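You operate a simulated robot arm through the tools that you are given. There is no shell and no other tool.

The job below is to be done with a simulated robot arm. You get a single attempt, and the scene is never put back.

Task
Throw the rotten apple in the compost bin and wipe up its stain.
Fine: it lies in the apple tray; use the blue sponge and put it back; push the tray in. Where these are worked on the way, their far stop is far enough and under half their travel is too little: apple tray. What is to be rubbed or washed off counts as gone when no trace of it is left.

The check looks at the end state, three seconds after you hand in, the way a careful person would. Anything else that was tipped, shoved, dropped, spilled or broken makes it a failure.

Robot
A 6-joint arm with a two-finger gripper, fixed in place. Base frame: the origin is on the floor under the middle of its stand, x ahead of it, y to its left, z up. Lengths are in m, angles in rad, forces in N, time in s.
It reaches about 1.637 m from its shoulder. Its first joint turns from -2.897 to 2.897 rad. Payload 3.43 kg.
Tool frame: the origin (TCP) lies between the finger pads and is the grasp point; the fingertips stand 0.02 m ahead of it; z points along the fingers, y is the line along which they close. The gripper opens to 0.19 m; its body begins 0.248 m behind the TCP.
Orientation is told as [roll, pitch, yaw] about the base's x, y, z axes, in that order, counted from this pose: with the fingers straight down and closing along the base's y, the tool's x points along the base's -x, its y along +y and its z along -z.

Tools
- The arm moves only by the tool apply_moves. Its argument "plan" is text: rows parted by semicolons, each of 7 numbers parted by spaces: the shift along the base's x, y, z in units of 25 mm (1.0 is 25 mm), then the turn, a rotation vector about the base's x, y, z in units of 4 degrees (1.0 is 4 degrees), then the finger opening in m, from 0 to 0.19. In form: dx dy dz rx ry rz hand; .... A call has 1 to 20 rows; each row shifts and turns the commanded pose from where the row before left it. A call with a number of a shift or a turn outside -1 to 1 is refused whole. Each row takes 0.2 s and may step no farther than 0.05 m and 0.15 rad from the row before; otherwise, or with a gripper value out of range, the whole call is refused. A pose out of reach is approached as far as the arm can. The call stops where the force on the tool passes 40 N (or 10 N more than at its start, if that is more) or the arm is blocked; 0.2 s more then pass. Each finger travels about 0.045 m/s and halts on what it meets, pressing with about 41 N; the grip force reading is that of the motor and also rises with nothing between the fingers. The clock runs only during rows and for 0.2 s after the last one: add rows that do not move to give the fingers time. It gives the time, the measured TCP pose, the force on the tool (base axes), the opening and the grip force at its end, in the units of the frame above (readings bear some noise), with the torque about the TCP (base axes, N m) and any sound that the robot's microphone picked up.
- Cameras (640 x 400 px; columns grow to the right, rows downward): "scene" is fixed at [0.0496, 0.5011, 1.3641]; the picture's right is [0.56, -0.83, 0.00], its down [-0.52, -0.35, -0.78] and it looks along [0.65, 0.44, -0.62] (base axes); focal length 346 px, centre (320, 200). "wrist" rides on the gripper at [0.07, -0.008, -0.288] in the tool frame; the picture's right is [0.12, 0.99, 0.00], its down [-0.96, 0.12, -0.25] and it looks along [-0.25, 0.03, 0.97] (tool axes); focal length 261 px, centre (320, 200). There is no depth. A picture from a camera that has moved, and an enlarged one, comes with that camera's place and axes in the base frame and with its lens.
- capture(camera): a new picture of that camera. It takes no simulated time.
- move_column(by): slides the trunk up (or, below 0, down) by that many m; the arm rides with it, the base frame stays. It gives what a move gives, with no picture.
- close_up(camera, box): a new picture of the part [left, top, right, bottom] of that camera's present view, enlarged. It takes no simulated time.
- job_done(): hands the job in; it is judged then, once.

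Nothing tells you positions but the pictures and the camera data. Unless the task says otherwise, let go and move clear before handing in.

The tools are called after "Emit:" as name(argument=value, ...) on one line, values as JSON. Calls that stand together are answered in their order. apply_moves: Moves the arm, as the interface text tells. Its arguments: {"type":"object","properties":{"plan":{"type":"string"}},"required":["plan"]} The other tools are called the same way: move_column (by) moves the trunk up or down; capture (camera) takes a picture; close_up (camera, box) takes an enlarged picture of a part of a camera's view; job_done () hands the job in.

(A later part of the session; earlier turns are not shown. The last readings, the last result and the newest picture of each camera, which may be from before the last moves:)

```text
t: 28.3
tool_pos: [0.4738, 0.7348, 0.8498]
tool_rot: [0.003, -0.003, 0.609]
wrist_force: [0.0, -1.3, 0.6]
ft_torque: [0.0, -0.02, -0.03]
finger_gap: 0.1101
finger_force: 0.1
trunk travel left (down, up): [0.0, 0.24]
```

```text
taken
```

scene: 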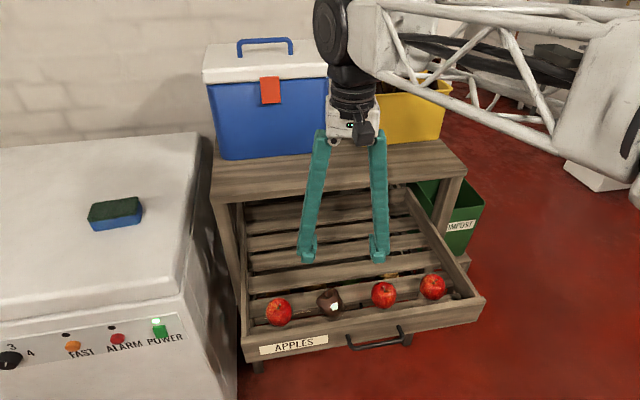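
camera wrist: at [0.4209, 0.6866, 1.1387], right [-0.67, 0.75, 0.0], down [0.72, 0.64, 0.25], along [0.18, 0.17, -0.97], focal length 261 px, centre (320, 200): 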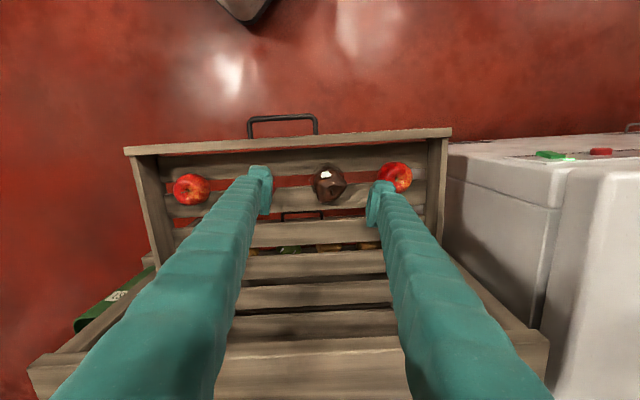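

Emit:
close_up(camera="wrist", box=[150, 110, 470, 260])

Emit:
close_up(camera="scene", box=[230, 250, 490, 370])

Emit:
close_up(camera="scene", box=[300, 270, 380, 330])

```text
2.00 times, centred on (310, 185) of wrist
camera zoom: at [0.4209, 0.6866, 1.1387], right [-0.67, 0.75, 0.0], down [0.72, 0.64, 0.25], along [0.18, 0.17, -0.97], focal length 521 px, centre (340, 230)
```

zoom: 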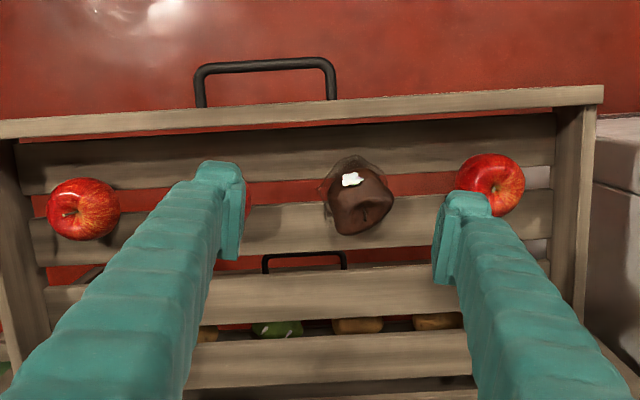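

```text
2.46 times, centred on (360, 310) of scene
camera zoom: at [0.0496, 0.5011, 1.3641], right [0.56, -0.83, 0.0], down [-0.52, -0.35, -0.78], along [0.65, 0.44, -0.62], focal length 852 px, centre (222, -71)
```

zoom: 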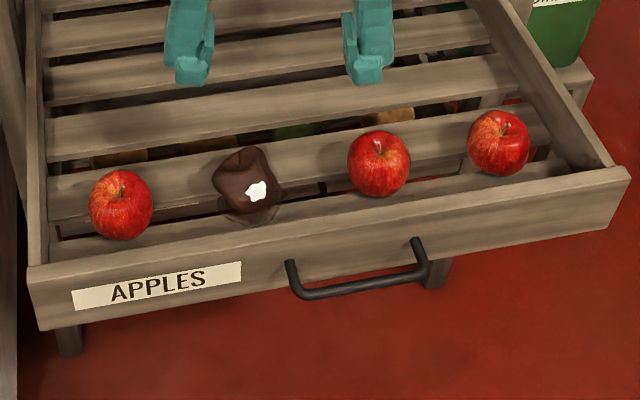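

```text
6.67 times, centred on (340, 300) of scene
camera zoom: at [0.0496, 0.5011, 1.3641], right [0.56, -0.83, 0.0], down [-0.52, -0.35, -0.78], along [0.65, 0.44, -0.62], focal length 2308 px, centre (187, -467)
```

zoom: 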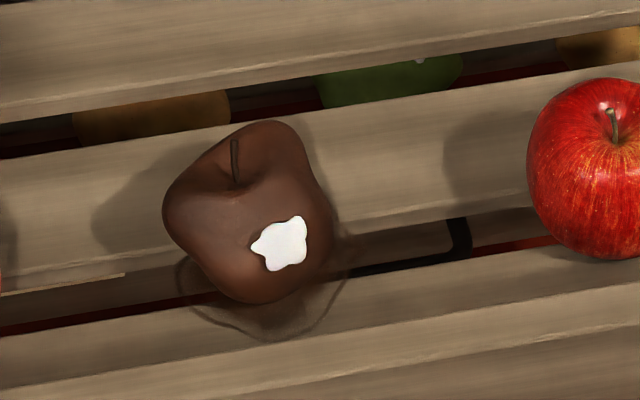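

The rotten apple sits at about (0.478, 0.761) over the gap between the first two slats, with a translucent stain ring about 6–7 cm wide around it. I'll square the gripper with the rack and hover above the apple.

Emit:
apply_moves(plan="0.056 0.347 0 0 0 0.84 0.1; 0.056 0.347 0 0 0 0.84 0.1; 0.056 0.347 0 0 0 0.84 0.1; 0 0 -1 0 0 0 0.1; 0 0 -1 0 0 0 0.1; 0 0 -1 0 0 0 0.1; 0 0 -1 0 0 0 0.1")

Emit:
capture(camera="wrist")

Emit:
close_up(camera="scene", box=[230, 220, 490, 370])

```text
t: 29.9
tool_pos: [0.479, 0.7589, 0.7501]
tool_rot: [0.004, -0.003, 0.782]
wrist_force: [-0.3, 0.4, 1.1]
ft_torque: [0.03, -0.03, 0.01]
finger_gap: 0.0999
finger_force: 0.1
trunk travel left (down, up): [0.0, 0.24]
```

```text
taken
camera wrist: at [0.4346, 0.7039, 1.0386], right [-0.79, 0.62, 0.0], down [0.6, 0.76, 0.25], along [0.15, 0.2, -0.97], focal length 261 px, centre (320, 200)
```

wrist: 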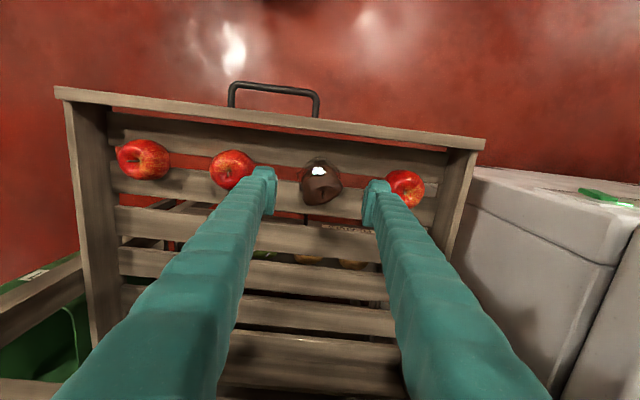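

```text
2.46 times, centred on (360, 295) of scene
camera zoom: at [0.0496, 0.5011, 1.3641], right [0.56, -0.83, 0.0], down [-0.52, -0.35, -0.78], along [0.65, 0.44, -0.62], focal length 852 px, centre (222, -34)
```

zoom: 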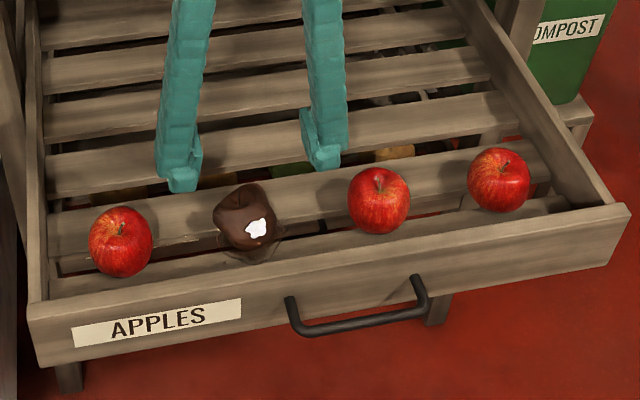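

The apple is centred right under the grasp point. I'll go down and close on it.

Emit:
apply_moves(plan="0 0 -0.98 0 0 0 0.1; 0 0 -0.98 0 0 0 0.1; 0 0 -0.98 0 0 0 0.1; 0 0 -0.98 0 0 0 0.1; 0 0 0 0 0 0 0.1")

Emit:
capture(camera="wrist")

Emit:
close_up(camera="scene", box=[230, 250, 440, 370])

```text
t: 31.1
tool_pos: [0.4784, 0.7598, 0.651]
tool_rot: [0.004, -0.001, 0.783]
wrist_force: [0.4, 0.2, 0.4]
ft_torque: [0.01, 0.01, -0.02]
finger_gap: 0.0997
finger_force: 0.1
trunk travel left (down, up): [0.0, 0.24]
```

```text
taken
camera wrist: at [0.4341, 0.7046, 0.9403], right [-0.79, 0.62, 0.0], down [0.6, 0.76, 0.25], along [0.15, 0.2, -0.97], focal length 261 px, centre (320, 200)
```

wrist: 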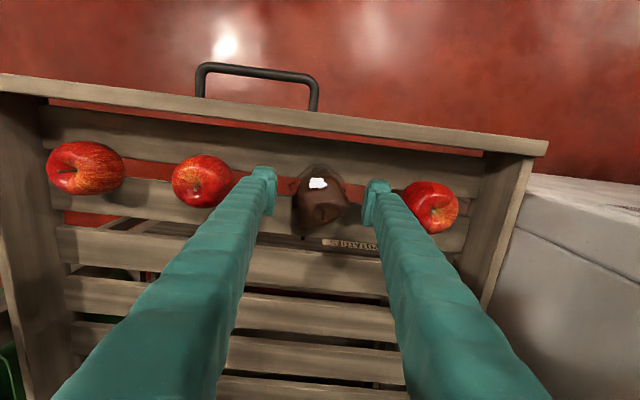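

```text
3.05 times, centred on (335, 310) of scene
camera zoom: at [0.0496, 0.5011, 1.3641], right [0.56, -0.83, 0.0], down [-0.52, -0.35, -0.78], along [0.65, 0.44, -0.62], focal length 1055 px, centre (274, -135)
```

zoom: 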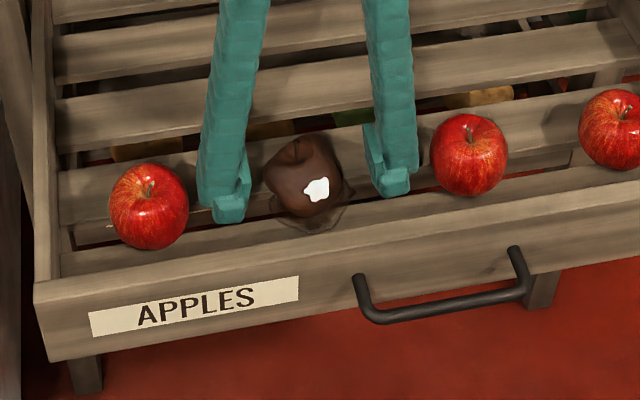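

Emit:
apply_moves(plan="0 0 0 0 0 0 0.065; 0 0 0 0 0 0 0.065; 0 0 0 0 0 0 0.065; 0 0 0 0 0 0 0.065")

```text
t: 32.1
tool_pos: [0.4777, 0.7601, 0.6517]
tool_rot: [0.003, -0.002, 0.783]
wrist_force: [-0.8, 0.2, -0.2]
ft_torque: [-0.03, 0.01, -0.01]
finger_gap: 0.065
finger_force: 0.2
trunk travel left (down, up): [0.0, 0.24]
```

Emit:
apply_moves(plan="0 0 0 0 0 0 0.05; 0 0 0 0 0 0 0.05; 0 0 0 0 0 0 0.05")

Emit:
close_up(camera="scene", box=[270, 260, 400, 340])

```text
t: 32.9
tool_pos: [0.4789, 0.7595, 0.6537]
tool_rot: [0.002, -0.003, 0.783]
wrist_force: [3.1, 0.2, 12.0]
ft_torque: [-0.27, -0.09, 0.07]
finger_gap: 0.0558
finger_force: 40.6
trunk travel left (down, up): [0.0, 0.24]
```

```text
4.92 times, centred on (335, 300) of scene
camera zoom: at [0.0496, 0.5011, 1.3641], right [0.56, -0.83, 0.0], down [-0.52, -0.35, -0.78], along [0.65, 0.44, -0.62], focal length 1704 px, centre (246, -292)
```

zoom: 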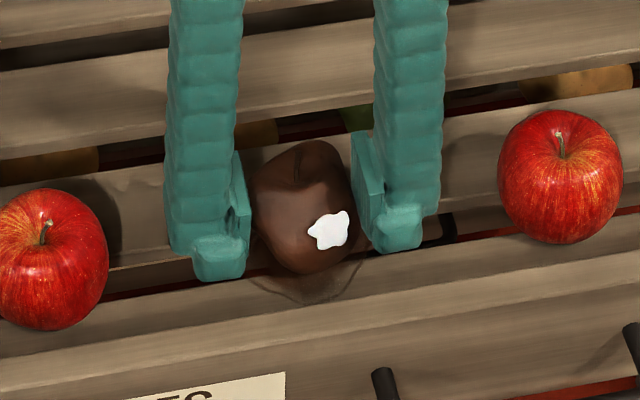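

The grip holds but gives an upward reaction, so it is likely above the apple's widest part. I'll ease off, go a few millimetres lower and grip again.

Emit:
apply_moves(plan="0 0 0 0 0 0 0.068; 0 0 0 0 0 0 0.068; 0 0 -0.16 0 0 0 0.068; 0 0 -0.16 0 0 0 0.068; 0 0 0 0 0 0 0.068")

Emit:
close_up(camera="scene", box=[270, 260, 400, 340])

```text
t: 34.1
tool_pos: [0.4788, 0.7603, 0.6447]
tool_rot: [0.001, 0.0, 0.784]
wrist_force: [0.6, 0.5, -0.4]
ft_torque: [-0.03, 0.0, 0.02]
finger_gap: 0.068
finger_force: 0.1
trunk travel left (down, up): [0.0, 0.24]
```

```text
4.92 times, centred on (335, 300) of scene
camera zoom: at [0.0496, 0.5011, 1.3641], right [0.56, -0.83, 0.0], down [-0.52, -0.35, -0.78], along [0.65, 0.44, -0.62], focal length 1704 px, centre (246, -292)
```

zoom: 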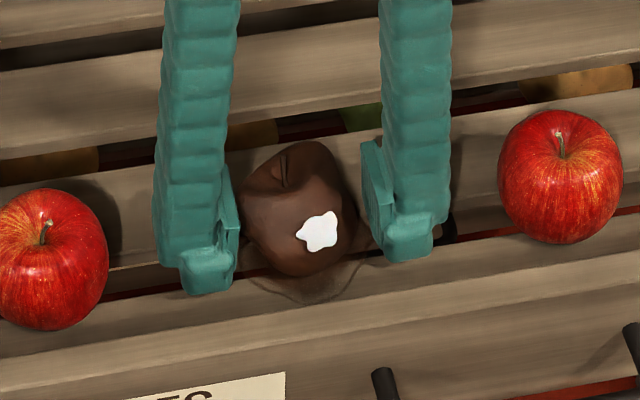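

Emit:
apply_moves(plan="0 0 0 0 0 0 0.05; 0 0 0 0 0 0 0.05; 0 0 0 0 0 0 0.05; 0 0 0 0 0 0 0.05")

Emit:
close_up(camera="scene", box=[270, 260, 400, 340])

```text
t: 35.1
tool_pos: [0.4788, 0.7591, 0.6457]
tool_rot: [0.002, -0.004, 0.784]
wrist_force: [2.4, -1.0, 15.2]
ft_torque: [0.0, -0.27, -0.03]
finger_gap: 0.0598
finger_force: 41.0
trunk travel left (down, up): [0.0, 0.24]
```

```text
4.92 times, centred on (335, 300) of scene
camera zoom: at [0.0496, 0.5011, 1.3641], right [0.56, -0.83, 0.0], down [-0.52, -0.35, -0.78], along [0.65, 0.44, -0.62], focal length 1704 px, centre (246, -292)
```

zoom: 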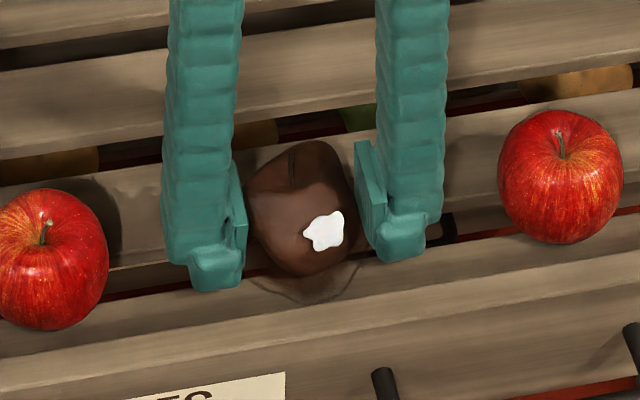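

Gap is wider now (60 mm), so the widest part is lower still. I'll open, lower in small steps watching the force, and grip again.

Emit:
apply_moves(plan="0 0 0 0 0 0 0.072; 0 0 0 0 0 0 0.072; 0 0 -0.12 0 0 0 0.072; 0 0 -0.12 0 0 0 0.072; 0 0 0 0 0 0 0.072")

Emit:
close_up(camera="scene", box=[270, 260, 400, 340])

```text
t: 36.3
tool_pos: [0.4778, 0.7608, 0.6385]
tool_rot: [0.004, -0.002, 0.785]
wrist_force: [-2.2, -0.4, 9.6]
ft_torque: [-0.31, -0.3, -0.05]
finger_gap: 0.0717
finger_force: 0.0
trunk travel left (down, up): [0.0, 0.24]
```

```text
4.92 times, centred on (335, 300) of scene
camera zoom: at [0.0496, 0.5011, 1.3641], right [0.56, -0.83, 0.0], down [-0.52, -0.35, -0.78], along [0.65, 0.44, -0.62], focal length 1704 px, centre (246, -292)
```

zoom: 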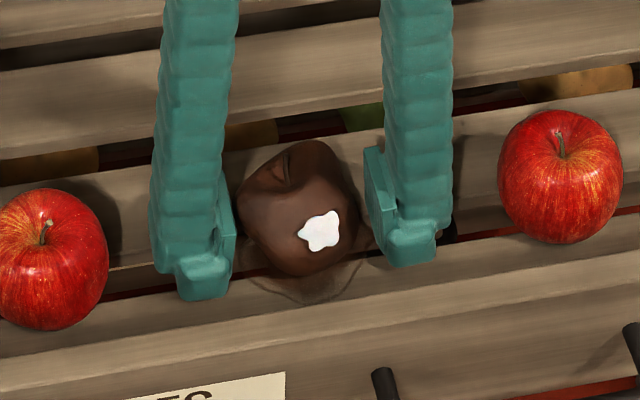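

Emit:
apply_moves(plan="0 0 0.1 0 0 0 0.072; 0 0 0 0 0 0 0.05; 0 0 0 0 0 0 0.05; 0 0 0 0 0 0 0.05; 0 0 0 0 0 0 0.05")

Emit:
close_up(camera="scene", box=[270, 260, 400, 340])

Emit:
close_up(camera="wrist", box=[230, 130, 410, 250])

```text
t: 37.5
tool_pos: [0.4788, 0.7602, 0.6407]
tool_rot: [0.004, 0.0, 0.784]
wrist_force: [0.7, 0.5, 0.6]
ft_torque: [-0.06, 0.03, 0.02]
finger_gap: 0.0611
finger_force: 41.1
trunk travel left (down, up): [0.0, 0.24]
```

```text
4.92 times, centred on (335, 300) of scene
camera zoom: at [0.0496, 0.5011, 1.3641], right [0.56, -0.83, 0.0], down [-0.52, -0.35, -0.78], along [0.65, 0.44, -0.62], focal length 1704 px, centre (246, -292)
```

zoom: 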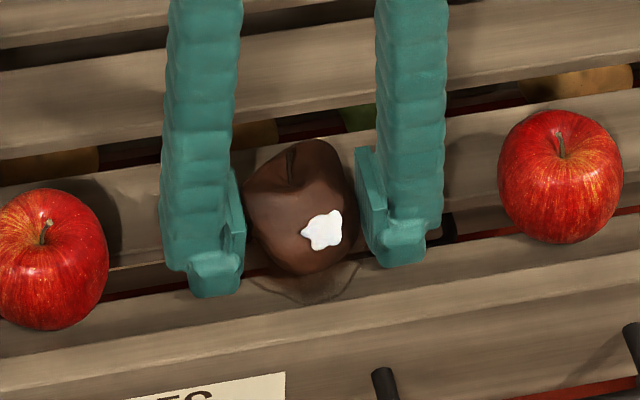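

```text
3.33 times, centred on (320, 190) of wrist
camera zoom: at [0.4345, 0.7043, 0.9291], right [-0.79, 0.62, 0.0], down [0.6, 0.76, 0.25], along [0.15, 0.2, -0.97], focal length 869 px, centre (320, 233)
```

zoom: 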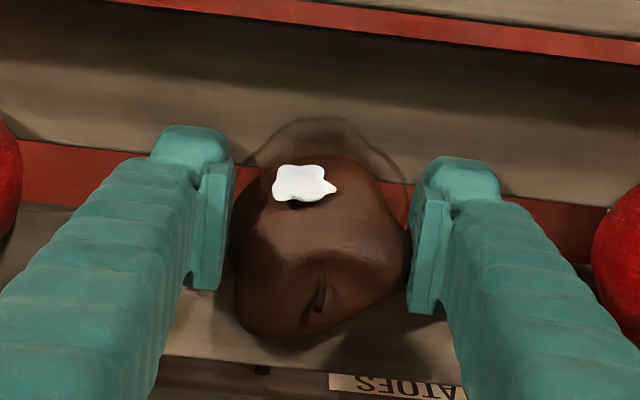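

Now the grip is clean with no vertical reaction. I'll lift gently.

Emit:
apply_moves(plan="0 0 0.4 0 0 0 0.045; 0 0 0.6 0 0 0 0.045; 0 0 0.8 0 0 0 0.045; 0 0 0.8 0 0 0 0.045")

Emit:
close_up(camera="scene", box=[260, 230, 420, 340])

Emit:
close_up(camera="wrist", box=[230, 130, 410, 250])

```text
t: 38.5
tool_pos: [0.4784, 0.7606, 0.706]
tool_rot: [0.002, 0.001, 0.785]
wrist_force: [0.8, 0.6, -1.5]
ft_torque: [-0.03, 0.03, -0.02]
finger_gap: 0.0607
finger_force: 40.5
trunk travel left (down, up): [0.0, 0.24]
```

```text
3.64 times, centred on (340, 285) of scene
camera zoom: at [0.0496, 0.5011, 1.3641], right [0.56, -0.83, 0.0], down [-0.52, -0.35, -0.78], along [0.65, 0.44, -0.62], focal length 1259 px, centre (247, -109)
```

zoom: 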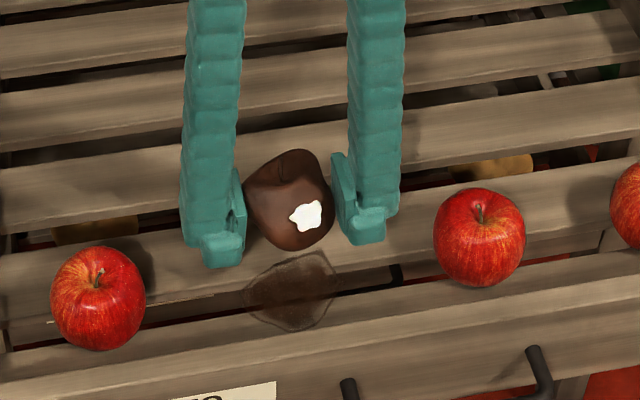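

```text
3.33 times, centred on (320, 190) of wrist
camera zoom: at [0.4341, 0.7044, 0.9941], right [-0.79, 0.62, 0.0], down [0.6, 0.76, 0.25], along [0.15, 0.2, -0.97], focal length 869 px, centre (320, 233)
```

zoom: 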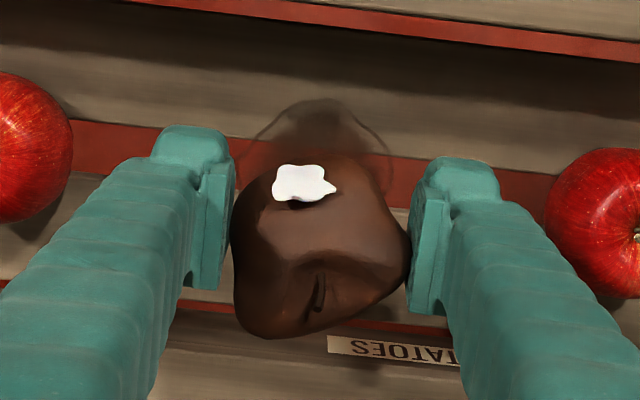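

The apple is lifted and the stain is clearly visible (centre D≈0.876, L≈-0.197, radius about 31 mm). I'll raise the trunk for arm clearance, carry the apple along the rack front to the right, then move forward over the bin.

Emit:
move_column(by=0.175)

Emit:
apply_moves(plan="0.977 -0.977 0 0 0 0 0.045; 0.977 -0.977 0 0 0 0 0.045; 0.977 -0.977 0 0 0 0 0.045; 0.977 -0.977 0 0 0 0 0.045; 0.977 -0.977 0 0 0 0 0.045; 0.977 -0.977 0 0 0 0 0.045; 0.977 -0.977 0 0 0 0 0.045; 0.977 -0.977 0 0 0 0 0.045; 0.977 -0.977 0 0 0 0 0.045; 0.977 -0.977 0 0 0 0 0.045; 0.977 -0.977 0 0 0 0 0.045; 0.977 -0.977 0 0 0 0 0.045; 0.977 -0.977 0 0 0 0 0.045; 0.977 -0.977 0 0 0 0 0.045")

Emit:
capture(camera="wrist")

Emit:
capture(camera="scene")

```text
t: 40.4
tool_pos: [0.4782, 0.7599, 0.8816]
tool_rot: [0.003, -0.001, 0.787]
wrist_force: [-0.3, -0.5, -0.6]
ft_torque: [0.0, -0.01, 0.03]
finger_gap: 0.061
finger_force: 40.6
trunk travel left (down, up): [-0.175, 0.065]
```

```text
t: 43.4
tool_pos: [0.8207, 0.4182, 0.8818]
tool_rot: [0.002, -0.002, 0.784]
wrist_force: [-0.5, 0.1, -0.3]
ft_torque: [-0.1, -0.08, 0.01]
finger_gap: 0.0609
finger_force: 41.2
trunk travel left (down, up): [-0.175, 0.065]
```

```text
taken
camera wrist: at [0.7765, 0.3623, 1.17], right [-0.79, 0.62, 0.0], down [0.6, 0.76, 0.25], along [0.15, 0.2, -0.97], focal length 261 px, centre (320, 200)
```

wrist: 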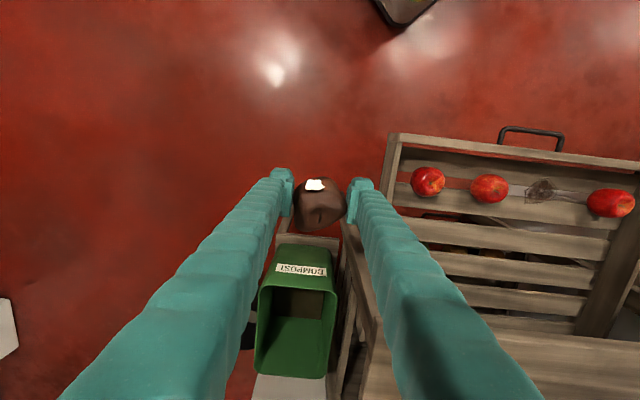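

```text
taken
```

scene: 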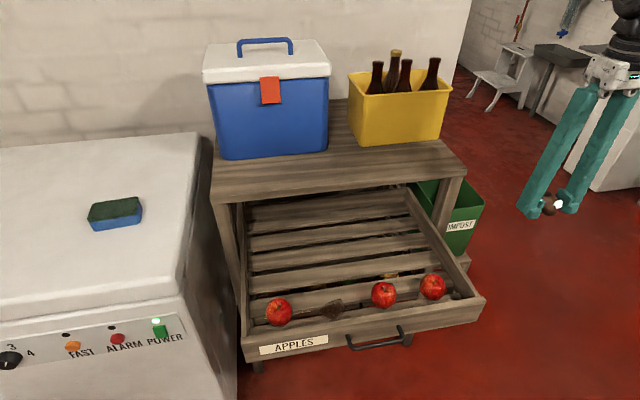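

Emit:
close_up(camera="wrist", box=[220, 160, 400, 400])

```text
1.67 times, centred on (310, 280) of wrist
camera zoom: at [0.7765, 0.3623, 1.17], right [-0.79, 0.62, 0.0], down [0.6, 0.76, 0.25], along [0.15, 0.2, -0.97], focal length 434 px, centre (337, 67)
```

zoom: 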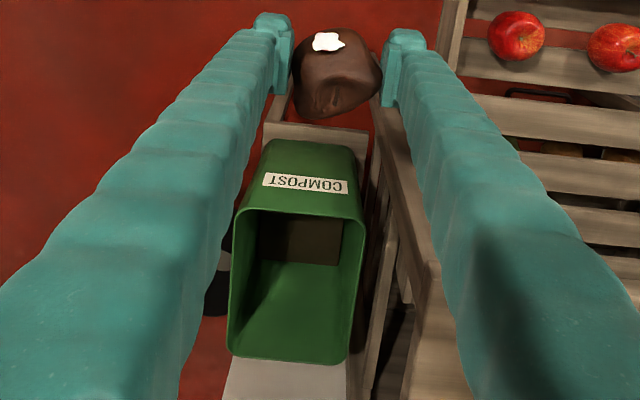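

From this view the bin rim is at z≈0.63, spanning L 0.21–0.39 and D 1.165–1.42. I'll move forward over its centre.

Emit:
apply_moves(plan="0.988 0.916 0 0 0 0 0.045; 0.988 0.916 0 0 0 0 0.045; 0.988 0.916 0 0 0 0 0.045; 0.988 0.916 0 0 0 0 0.045; 0.988 0.916 0 0 0 0 0.045; 0.988 0.916 0 0 0 0 0.045; 0.988 0.916 0 0 0 0 0.045; 0.988 0.916 0 0 0 0 0.045; 0.988 0.916 0 0 0 0 0.045; 0.988 0.916 0 0 0 0 0.045; 0.988 0.916 0 0 0 0 0.045; 0.988 0.916 0 0 0 0 0.045")

Emit:
capture(camera="wrist")

Emit:
capture(camera="scene")

```text
t: 46.0
tool_pos: [1.0117, 0.6172, 0.8515]
tool_rot: [0.002, -0.001, 0.783]
wrist_force: [0.8, -0.3, -0.7]
ft_torque: [0.08, -0.06, -0.01]
finger_gap: 0.0608
finger_force: 40.3
out of reach, approached as far as the arm can: row 8, 9, 10, 11, 12
trunk travel left (down, up): [-0.175, 0.065]
```

```text
taken
camera wrist: at [0.9659, 0.5608, 1.1385], right [-0.79, 0.62, 0.0], down [0.6, 0.76, 0.25], along [0.15, 0.2, -0.97], focal length 261 px, centre (320, 200)
```

wrist: 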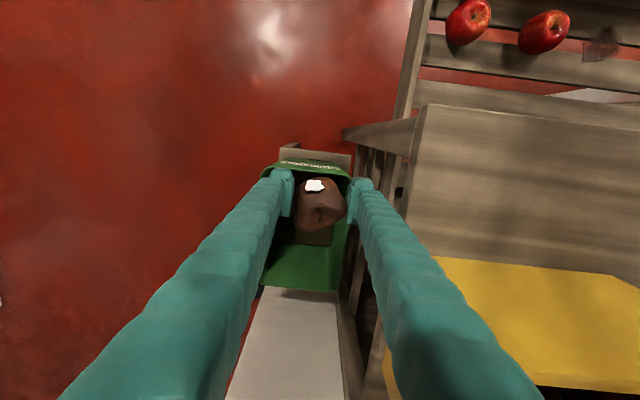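

```text
taken
```

scene: 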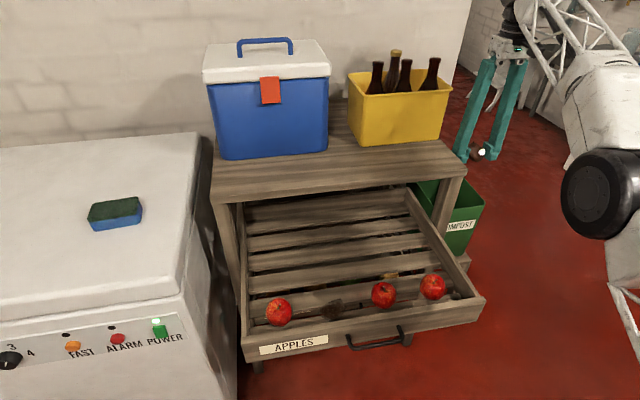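

Straight-down reach ends short of the bin, so I'll tilt the gripper forward about 25° (about the rack's lateral axis), which brings the wrist back, and then advance.

Emit:
apply_moves(plan="0 0 0 0.737 -0.737 0 0.045; 0 0 0 0.737 -0.737 0 0.045; 0 0 0 0.737 -0.737 0 0.045; 0 0 0 0.737 -0.737 0 0.045; 0 0 0 0.737 -0.737 0 0.045; 0 0 0 0.737 -0.737 0 0.045; 0.78 0.55 -0.4 0 0 0 0.045; 0.78 0.55 -0.4 0 0 0 0.045; 0.78 0.55 -0.4 0 0 0 0.045; 0.78 0.55 -0.4 0 0 0 0.045; 0.78 0.55 -0.4 0 0 0 0.045")

Emit:
capture(camera="wrist")

Emit:
capture(camera="scene")

```text
t: 48.4
tool_pos: [1.1086, 0.6868, 0.8001]
tool_rot: [0.002, -0.437, 0.785]
wrist_force: [-0.1, -0.2, 0.0]
ft_torque: [0.0, -0.02, -0.05]
finger_gap: 0.0604
finger_force: 41.3
trunk travel left (down, up): [-0.175, 0.065]
```

```text
taken
camera wrist: at [0.9825, 0.5482, 1.031], right [-0.78, 0.63, -0.05], down [0.46, 0.62, 0.63], along [0.43, 0.47, -0.77], focal length 261 px, centre (320, 200)
```

wrist: 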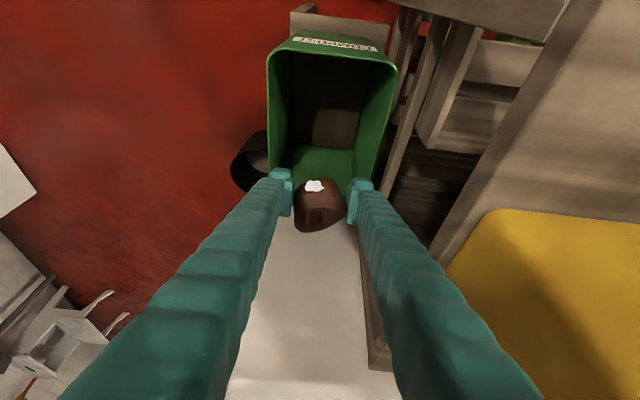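

```text
taken
```

scene: 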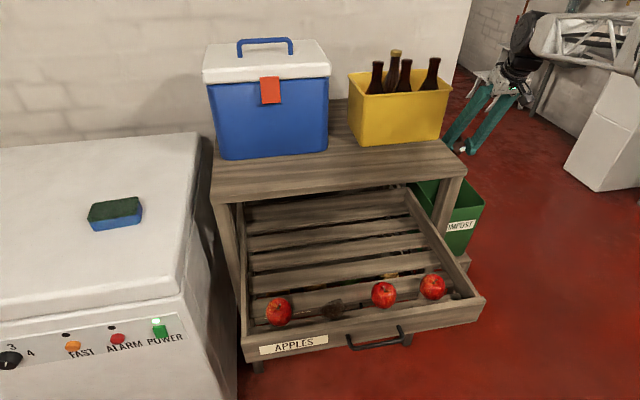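

The grasp point is over the bin opening. I'll lower to just above the rim and release.

Emit:
apply_moves(plan="0 0 -0.87 0 0 0 0.045; 0 0 -0.87 0 0 0 0.045; 0 0 -0.87 0 0 0 0.045; 0 0 -0.87 0 0 0 0.045; 0 0 -0.87 0 0 0 0.045; 0 0 -0.87 0 0 0 0.045")

Emit:
capture(camera="wrist")

Emit:
close_up(camera="scene", box=[400, 80, 560, 280])

```text
t: 49.8
tool_pos: [1.109, 0.6861, 0.667]
tool_rot: [0.003, -0.437, 0.783]
wrist_force: [-0.2, -1.0, -1.4]
ft_torque: [-0.03, 0.02, 0.02]
finger_gap: 0.0605
finger_force: 41.5
trunk travel left (down, up): [-0.175, 0.065]
```

```text
taken
camera wrist: at [0.9834, 0.5485, 0.8989], right [-0.78, 0.63, -0.05], down [0.46, 0.62, 0.63], along [0.43, 0.47, -0.77], focal length 261 px, centre (320, 200)
```

wrist: 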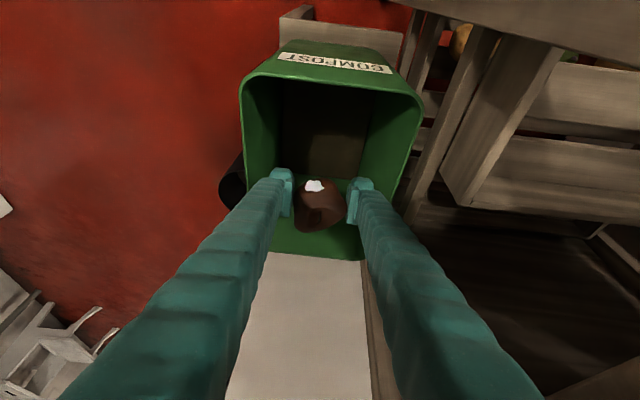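

```text
2.00 times, centred on (480, 180) of scene
camera zoom: at [0.0496, 0.5011, 1.3641], right [0.56, -0.83, 0.0], down [-0.52, -0.35, -0.78], along [0.65, 0.44, -0.62], focal length 692 px, centre (0, 240)
```

zoom: 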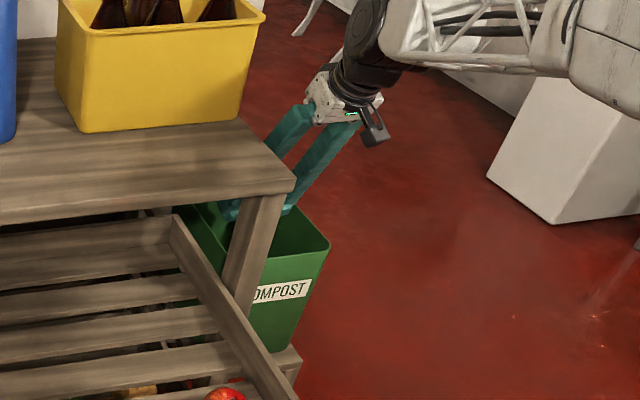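

Emit:
apply_moves(plan="0 0 0 0 0 0 0.085; 0 0 0 0 0 0 0.085; 0 0 0 0 0 0 0.085; 0 0 0 0 0 0 0.085; 0 0 0 0 0 0 0.085")

Emit:
capture(camera="wrist")

```text
t: 51.0
tool_pos: [1.1095, 0.6859, 0.6678]
tool_rot: [0.003, -0.438, 0.785]
wrist_force: [0.2, 0.2, 0.0]
ft_torque: [0.01, 0.0, 0.03]
finger_gap: 0.0848
finger_force: 0.2
trunk travel left (down, up): [-0.175, 0.065]
```

```text
taken
camera wrist: at [0.9834, 0.5485, 0.8989], right [-0.78, 0.63, -0.05], down [0.46, 0.62, 0.63], along [0.43, 0.47, -0.77], focal length 261 px, centre (320, 200)
```

wrist: 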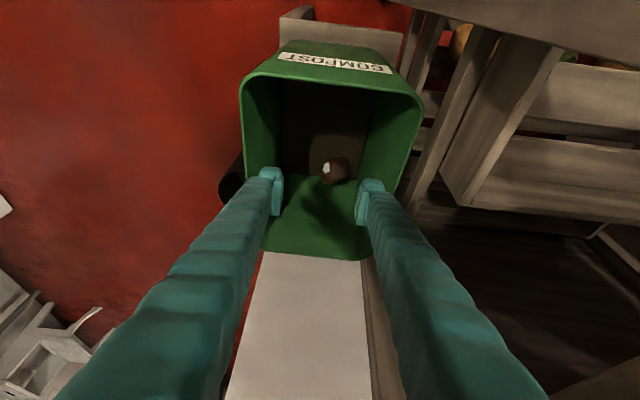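

The rotten apple is lying in the bin. I'll lift, back away from the bin, and then head for the sponge.

Emit:
apply_moves(plan="0 0 0.95 0 0 0 0.1; 0 0 0.95 0 0 0 0.1; 0 0 0.95 0 0 0 0.1; 0 0 0.95 0 0 0 0.1; 0 0 0.95 0 0 0 0.1; 0 0 0.95 0 0 0 0.1; 0 0 0.95 0 0 0 0.1; 0 0 0.95 0 0 0 0.1; -1 -1 0.2 0 0 0 0.12; -1 -1 0.2 0 0 0 0.12; -1 -1 0.2 0 0 0 0.12; -1 -1 0.2 0 0 0 0.12; -1 -1 0.2 0 0 0 0.12; -1 -1 0.2 0 0 0 0.12; -1 -1 0.2 -0.53 0.53 0 0.12; -1 -1 0.2 -0.53 0.53 0 0.12; -1 -1 0.2 -0.53 0.53 0 0.12; -1 -1 0.2 -0.53 0.53 0 0.12; -1 -1 0.2 -0.53 0.53 0 0.12")

Emit:
move_column(by=0.065)

Emit:
capture(camera="wrist")

Emit:
capture(camera="scene")

```text
t: 55.0
tool_pos: [0.8326, 0.4085, 0.9134]
tool_rot: [0.003, -0.175, 0.784]
wrist_force: [-0.3, 0.6, -0.8]
ft_torque: [-0.03, 0.02, 0.0]
finger_gap: 0.1202
finger_force: 0.1
trunk travel left (down, up): [-0.175, 0.065]
```

```text
t: 56.1
tool_pos: [0.8329, 0.4091, 0.979]
tool_rot: [0.002, -0.178, 0.784]
wrist_force: [0.0, 0.0, 0.0]
ft_torque: [0.05, 0.01, 0.01]
finger_gap: 0.1202
finger_force: 0.1
trunk travel left (down, up): [-0.24, 0.0]
```

```text
taken
camera wrist: at [0.7539, 0.3195, 1.2503], right [-0.78, 0.62, -0.02], down [0.56, 0.72, 0.41], along [0.27, 0.31, -0.91], focal length 261 px, centre (320, 200)
```

wrist: 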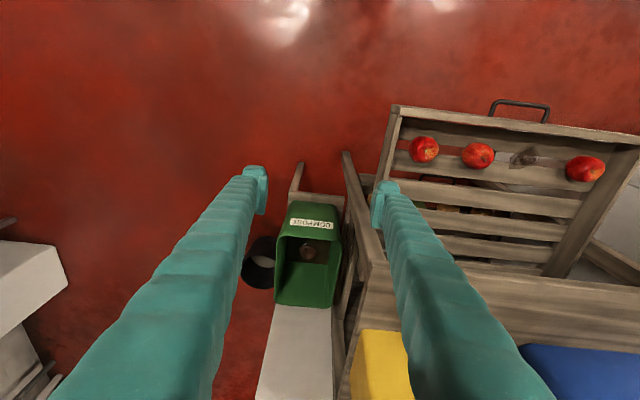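

```text
taken
```

scene: 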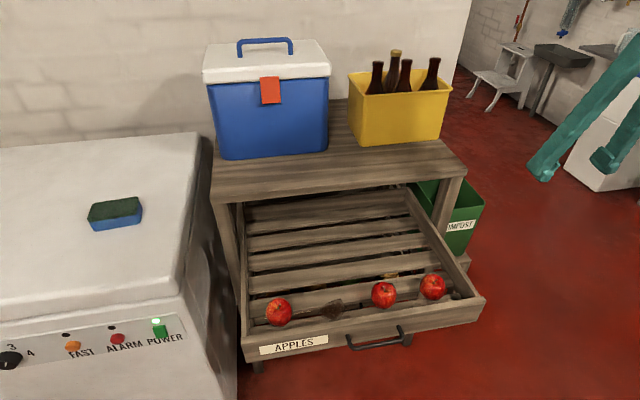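

The apple sits in the bin and nothing else has moved. Now I'll go left along the rack front towards the freezer.

Emit:
apply_moves(plan="-1 1 0 0 0 0 0.13; -1 1 0 0 0 0 0.13; -1 1 0 0 0 0 0.13; -1 1 0 0 0 0 0.13; -1 1 0 0 0 0 0.13; -1 1 0 0 0 0 0.13; -1 1 0 0 0 0 0.13; -1 1 0 0 0 0 0.13; -1 1 0 0 0 0 0.13; -1 1 0 0 0 0 0.13; -1 1 0 0 0 0 0.13; -1 1 0 0 0 0 0.13; -1 1 0 0 0 0 0.13; -1 1 0 0 0 0 0.13; -1 1 0 0 0 0 0.13; -1 1 0 0 0 0 0.13; -1 1 0 0 0 0 0.13; -1 1 0 0 0 0 0.13; -1 1 0 0 0 0 0.13; -1 1 0 0 0 0 0.13")

Emit:
apply_moves(plan="-0.4 1 0 0 0 0 0.13; -0.4 1 0 0 0 0 0.13; -0.4 1 0 0 0 0 0.13; -0.4 1 0 0 0 0 0.13; -0.4 1 0 0 0 0 0.13; -0.4 1 0 0 0 0 0.13")

Emit:
capture(camera="wrist")

Emit:
capture(camera="scene")

```text
t: 60.3
tool_pos: [0.3331, 0.9103, 0.9773]
tool_rot: [0.003, -0.177, 0.783]
wrist_force: [-0.3, -0.7, -0.5]
ft_torque: [0.07, 0.11, 0.04]
finger_gap: 0.1298
finger_force: 0.0
trunk travel left (down, up): [-0.24, 0.0]
```

```text
t: 61.7
tool_pos: [0.2727, 1.0625, 0.9758]
tool_rot: [0.0, -0.176, 0.784]
wrist_force: [0.1, -0.4, 0.3]
ft_torque: [-0.1, 0.0, 0.01]
finger_gap: 0.13
finger_force: 0.0
trunk travel left (down, up): [-0.24, 0.0]
```

```text
taken
camera wrist: at [0.1937, 0.9724, 1.2484], right [-0.78, 0.62, -0.02], down [0.56, 0.72, 0.41], along [0.27, 0.31, -0.91], focal length 261 px, centre (320, 200)
```

wrist: 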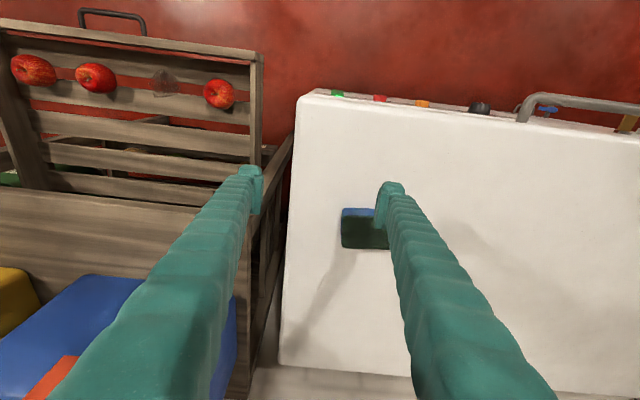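

```text
taken
```

scene: 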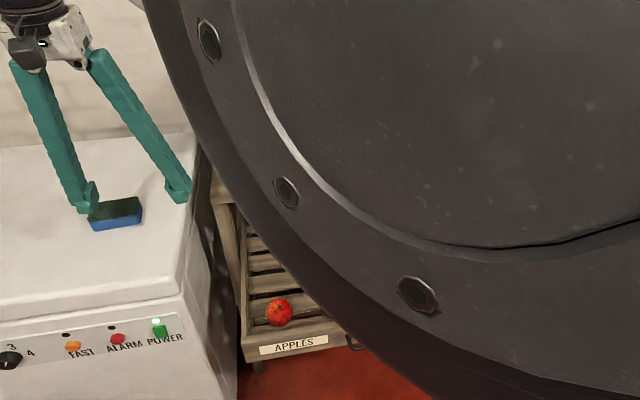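

Emit:
close_up(camera="wrist", box=[310, 170, 430, 280])

Emit:
close_up(camera="scene", box=[60, 170, 200, 245])

```text
3.64 times, centred on (370, 225) of wrist
camera zoom: at [0.1937, 0.9724, 1.2484], right [-0.78, 0.62, -0.02], down [0.56, 0.72, 0.41], along [0.27, 0.31, -0.91], focal length 948 px, centre (138, 109)
```

zoom: 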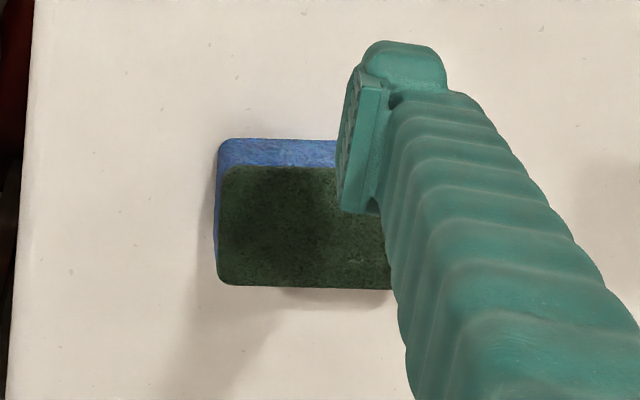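

```text
4.57 times, centred on (130, 208) of scene
camera zoom: at [0.0496, 0.5011, 1.3641], right [0.56, -0.83, 0.0], down [-0.52, -0.35, -0.78], along [0.65, 0.44, -0.62], focal length 1582 px, centre (1189, 166)
```

zoom: 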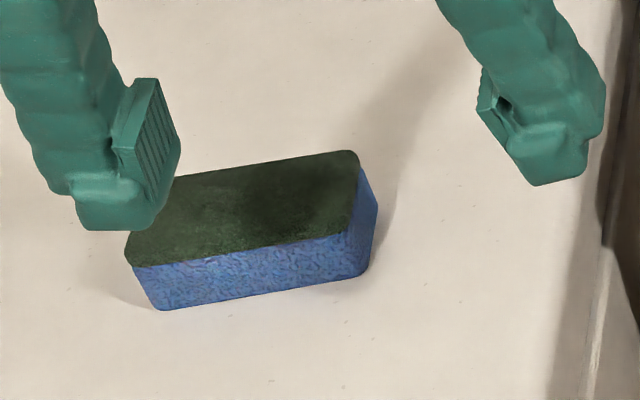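

The sponge's top centre is near (0.278, 1.203, 0.875), with its long axis at about -41° and the freezer top at z≈0.846. I'll align the yaw and tilt and hover over it.

Emit:
apply_moves(plan="0.035 0.937 -0.2 0.094 -0.082 0.167 0.13; 0.035 0.937 -0.2 0.094 -0.082 0.167 0.13; 0.035 0.937 -0.2 0.094 -0.082 0.167 0.13; 0.035 0.937 -0.2 0.094 -0.082 0.167 0.13; 0.035 0.937 -0.2 0.094 -0.082 0.167 0.13; 0.035 0.937 -0.2 0.094 -0.082 0.167 0.13")

Emit:
capture(camera="wrist")

Emit:
close_up(camera="scene", box=[40, 130, 220, 260])

```text
t: 63.1
tool_pos: [0.2712, 1.1973, 0.946]
tool_rot: [-0.002, -0.221, 0.856]
wrist_force: [1.0, 0.6, -1.2]
ft_torque: [-0.16, -0.02, -0.01]
finger_gap: 0.13
finger_force: 0.2
out of reach, approached as far as the arm can: row 6
trunk travel left (down, up): [-0.24, 0.0]
```

```text
taken
camera wrist: at [0.1903, 1.0926, 1.2119], right [-0.83, 0.56, -0.03], down [0.49, 0.74, 0.45], along [0.28, 0.36, -0.89], focal length 261 px, centre (320, 200)
```

wrist: 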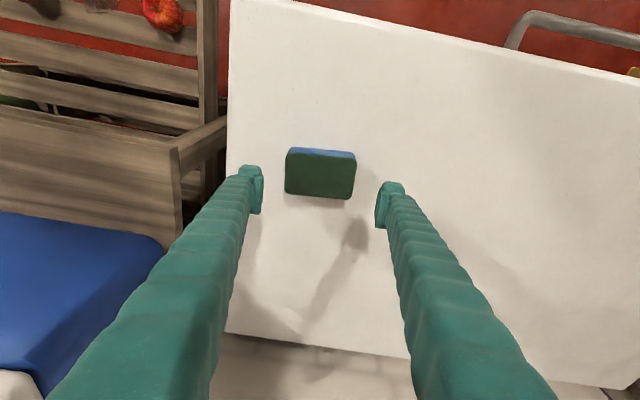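

```text
3.08 times, centred on (130, 195) of scene
camera zoom: at [0.0496, 0.5011, 1.3641], right [0.56, -0.83, 0.0], down [-0.52, -0.35, -0.78], along [0.65, 0.44, -0.62], focal length 1065 px, centre (905, 215)
```

zoom: 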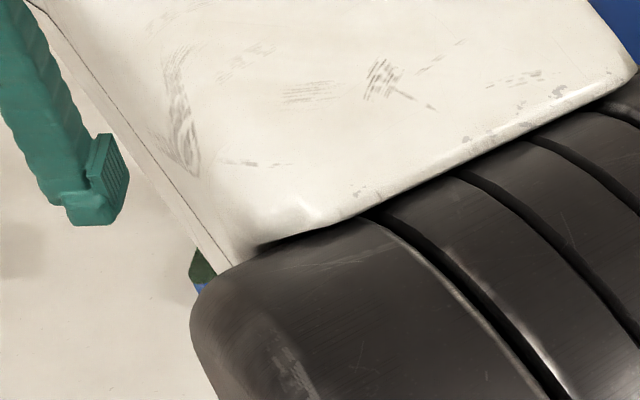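

Sponge is centred between the fingers within a few millimetres. I'll descend towards it.

Emit:
apply_moves(plan="0.04 0.01 -0.5 0 0 0 0.13; 0.04 0.01 -0.5 0 0 0 0.13; 0.04 0.01 -0.5 0 0 0 0.13; 0 0 -0.5 0 0 0 0.13; 0 0 0 0 0 0 0.13")

Emit:
capture(camera="wrist")

Emit:
close_up(camera="wrist", box=[230, 120, 410, 240])

```text
t: 64.3
tool_pos: [0.2727, 1.1827, 0.9052]
tool_rot: [0.005, -0.23, 0.853]
wrist_force: [-0.8, -0.6, 0.3]
ft_torque: [-0.07, 0.01, -0.03]
finger_gap: 0.1302
finger_force: 0.1
trunk travel left (down, up): [-0.24, 0.0]
```

```text
taken
camera wrist: at [0.1924, 1.0765, 1.171], right [-0.83, 0.56, -0.02], down [0.49, 0.74, 0.46], along [0.28, 0.37, -0.89], focal length 261 px, centre (320, 200)
```

wrist: 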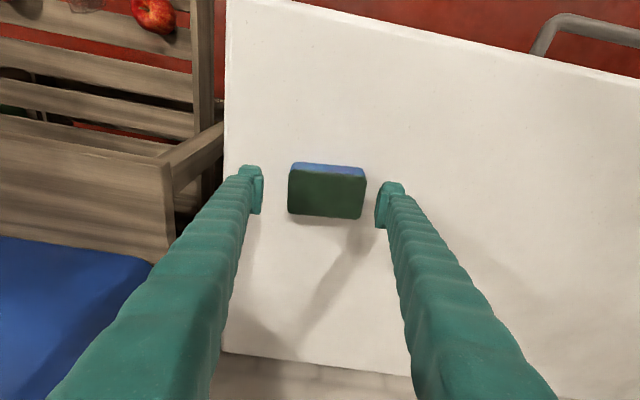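

```text
3.33 times, centred on (320, 180) of wrist
camera zoom: at [0.1924, 1.0765, 1.171], right [-0.83, 0.56, -0.02], down [0.49, 0.74, 0.46], along [0.28, 0.37, -0.89], focal length 869 px, centre (320, 267)
```

zoom: 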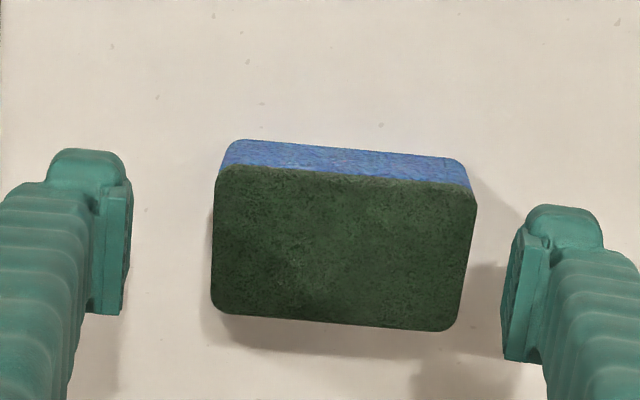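

Emit:
apply_moves(plan="0.02 0.3 -0.3 0 0 0 0.13; 0.02 0.3 -0.3 0 0 0 0.13; 0 0 -0.3 0 0 0 0.13; 0 0 0 0 0 0 0.13")

Emit:
close_up(camera="wrist", box=[230, 120, 410, 240])

```text
t: 65.3
tool_pos: [0.2763, 1.1843, 0.95]
tool_rot: [0.056, -0.293, 0.842]
wrist_force: [-0.1, 0.9, 1.2]
ft_torque: [-0.19, 0.05, -0.04]
finger_gap: 0.1303
finger_force: 0.0
trunk travel left (down, up): [-0.24, 0.0]
stopped in row 4: the arm was blocked; the commanded pose is now the measured one
```

```text
3.33 times, centred on (320, 180) of wrist
camera zoom: at [0.1935, 1.0577, 1.2049], right [-0.83, 0.56, 0.02], down [0.49, 0.7, 0.52], along [0.28, 0.44, -0.85], focal length 869 px, centre (320, 267)
```

zoom: 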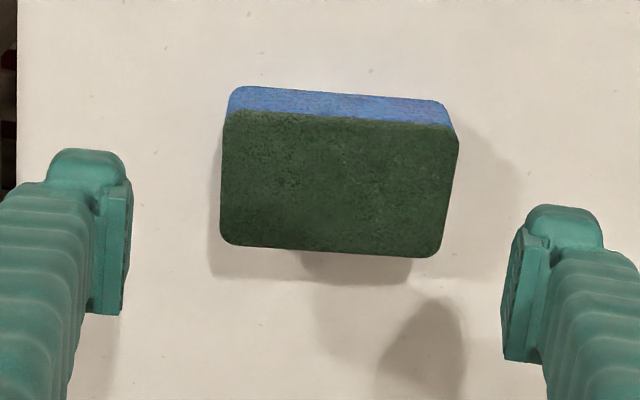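

The arm reported being blocked with almost no tool force, so I'll check what the links are near before moving again.

Emit:
capture(camera="scene")

Emit:
capture(camera="wrist")

```text
taken
```

scene: 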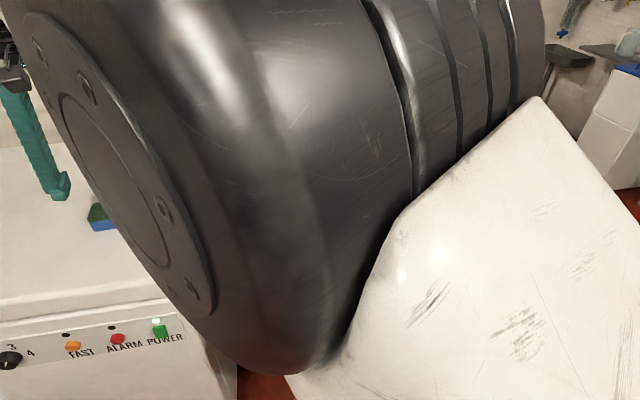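

```text
taken
camera wrist: at [0.1935, 1.0577, 1.2049], right [-0.83, 0.56, 0.02], down [0.49, 0.7, 0.52], along [0.28, 0.44, -0.85], focal length 261 px, centre (320, 200)
```

wrist: 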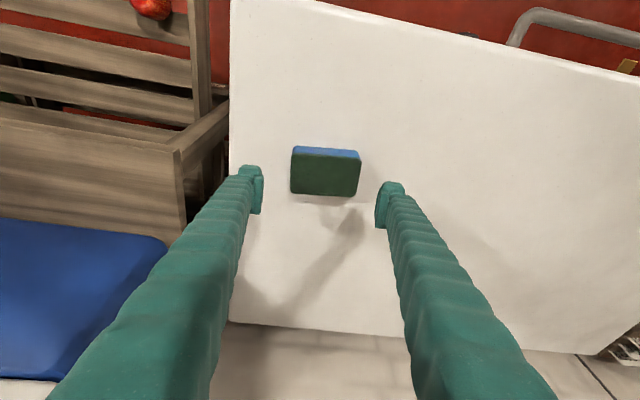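

Emit:
apply_moves(plan="0 0 0 0 0 0 0.13; 0 0 0 0 0 0 0.13")

Emit:
capture(camera="scene")

```text
t: 65.6
tool_pos: [0.2772, 1.1474, 0.9704]
tool_rot: [0.061, -0.295, 0.837]
wrist_force: [0.7, 0.8, 3.9]
ft_torque: [-0.45, 0.19, 0.0]
finger_gap: 0.1299
finger_force: 0.0
trunk travel left (down, up): [-0.24, 0.0]
stopped in row 1: the arm was blocked; the commanded pose is now the measured one
```

```text
taken
```

scene: 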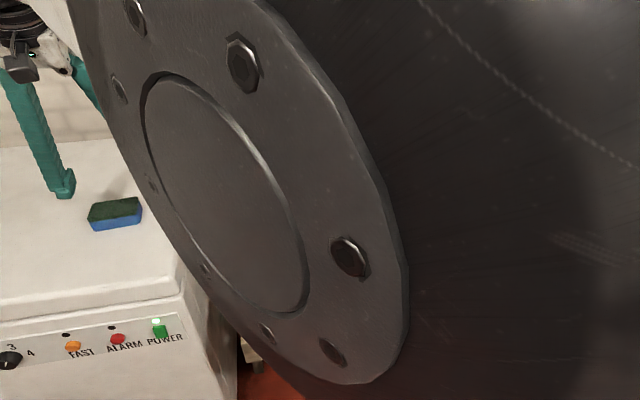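

Emit:
apply_moves(plan="0 0 0 0 0 0 0.13")

Emit:
capture(camera="wrist")

```text
t: 66.0
tool_pos: [0.2747, 1.1695, 0.9407]
tool_rot: [0.045, -0.276, 0.843]
wrist_force: [0.2, -0.1, -1.9]
ft_torque: [0.11, -0.16, 0.01]
finger_gap: 0.1301
finger_force: 0.1
trunk travel left (down, up): [-0.24, 0.0]
```

```text
taken
camera wrist: at [0.1931, 1.0474, 1.1987], right [-0.83, 0.56, 0.01], down [0.49, 0.71, 0.5], along [0.28, 0.42, -0.86], focal length 261 px, centre (320, 200)
```

wrist: 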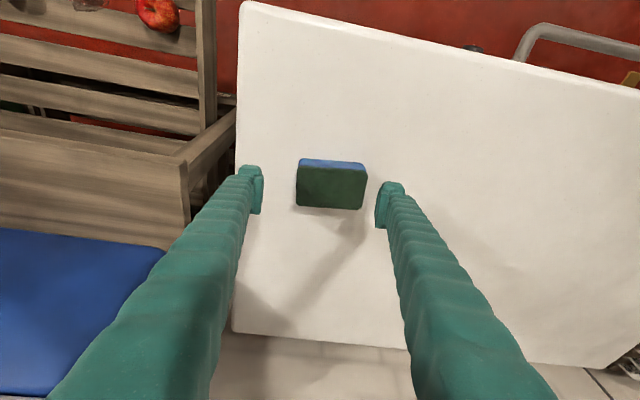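

Emit:
apply_moves(plan="0 0 0 0 0 0 0.13; 0 0 0 0 0 0 0.13; 0 0 0 0 0 0 0.13")

Emit:
capture(camera="scene")

```text
t: 66.8
tool_pos: [0.2742, 1.1724, 0.9373]
tool_rot: [0.043, -0.275, 0.844]
wrist_force: [-0.3, 1.0, -2.5]
ft_torque: [0.01, -0.12, -0.02]
finger_gap: 0.1298
finger_force: 0.1
trunk travel left (down, up): [-0.24, 0.0]
```

```text
taken
```

scene: 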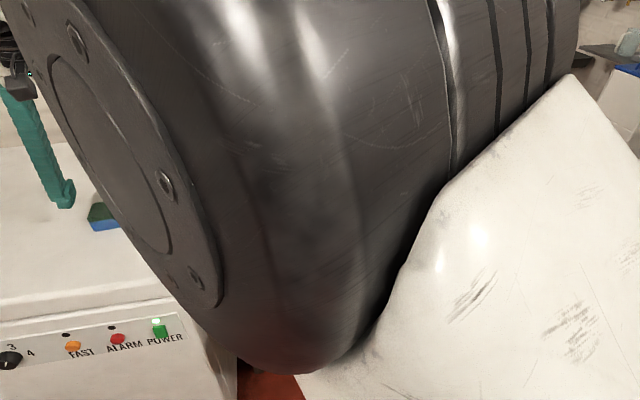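

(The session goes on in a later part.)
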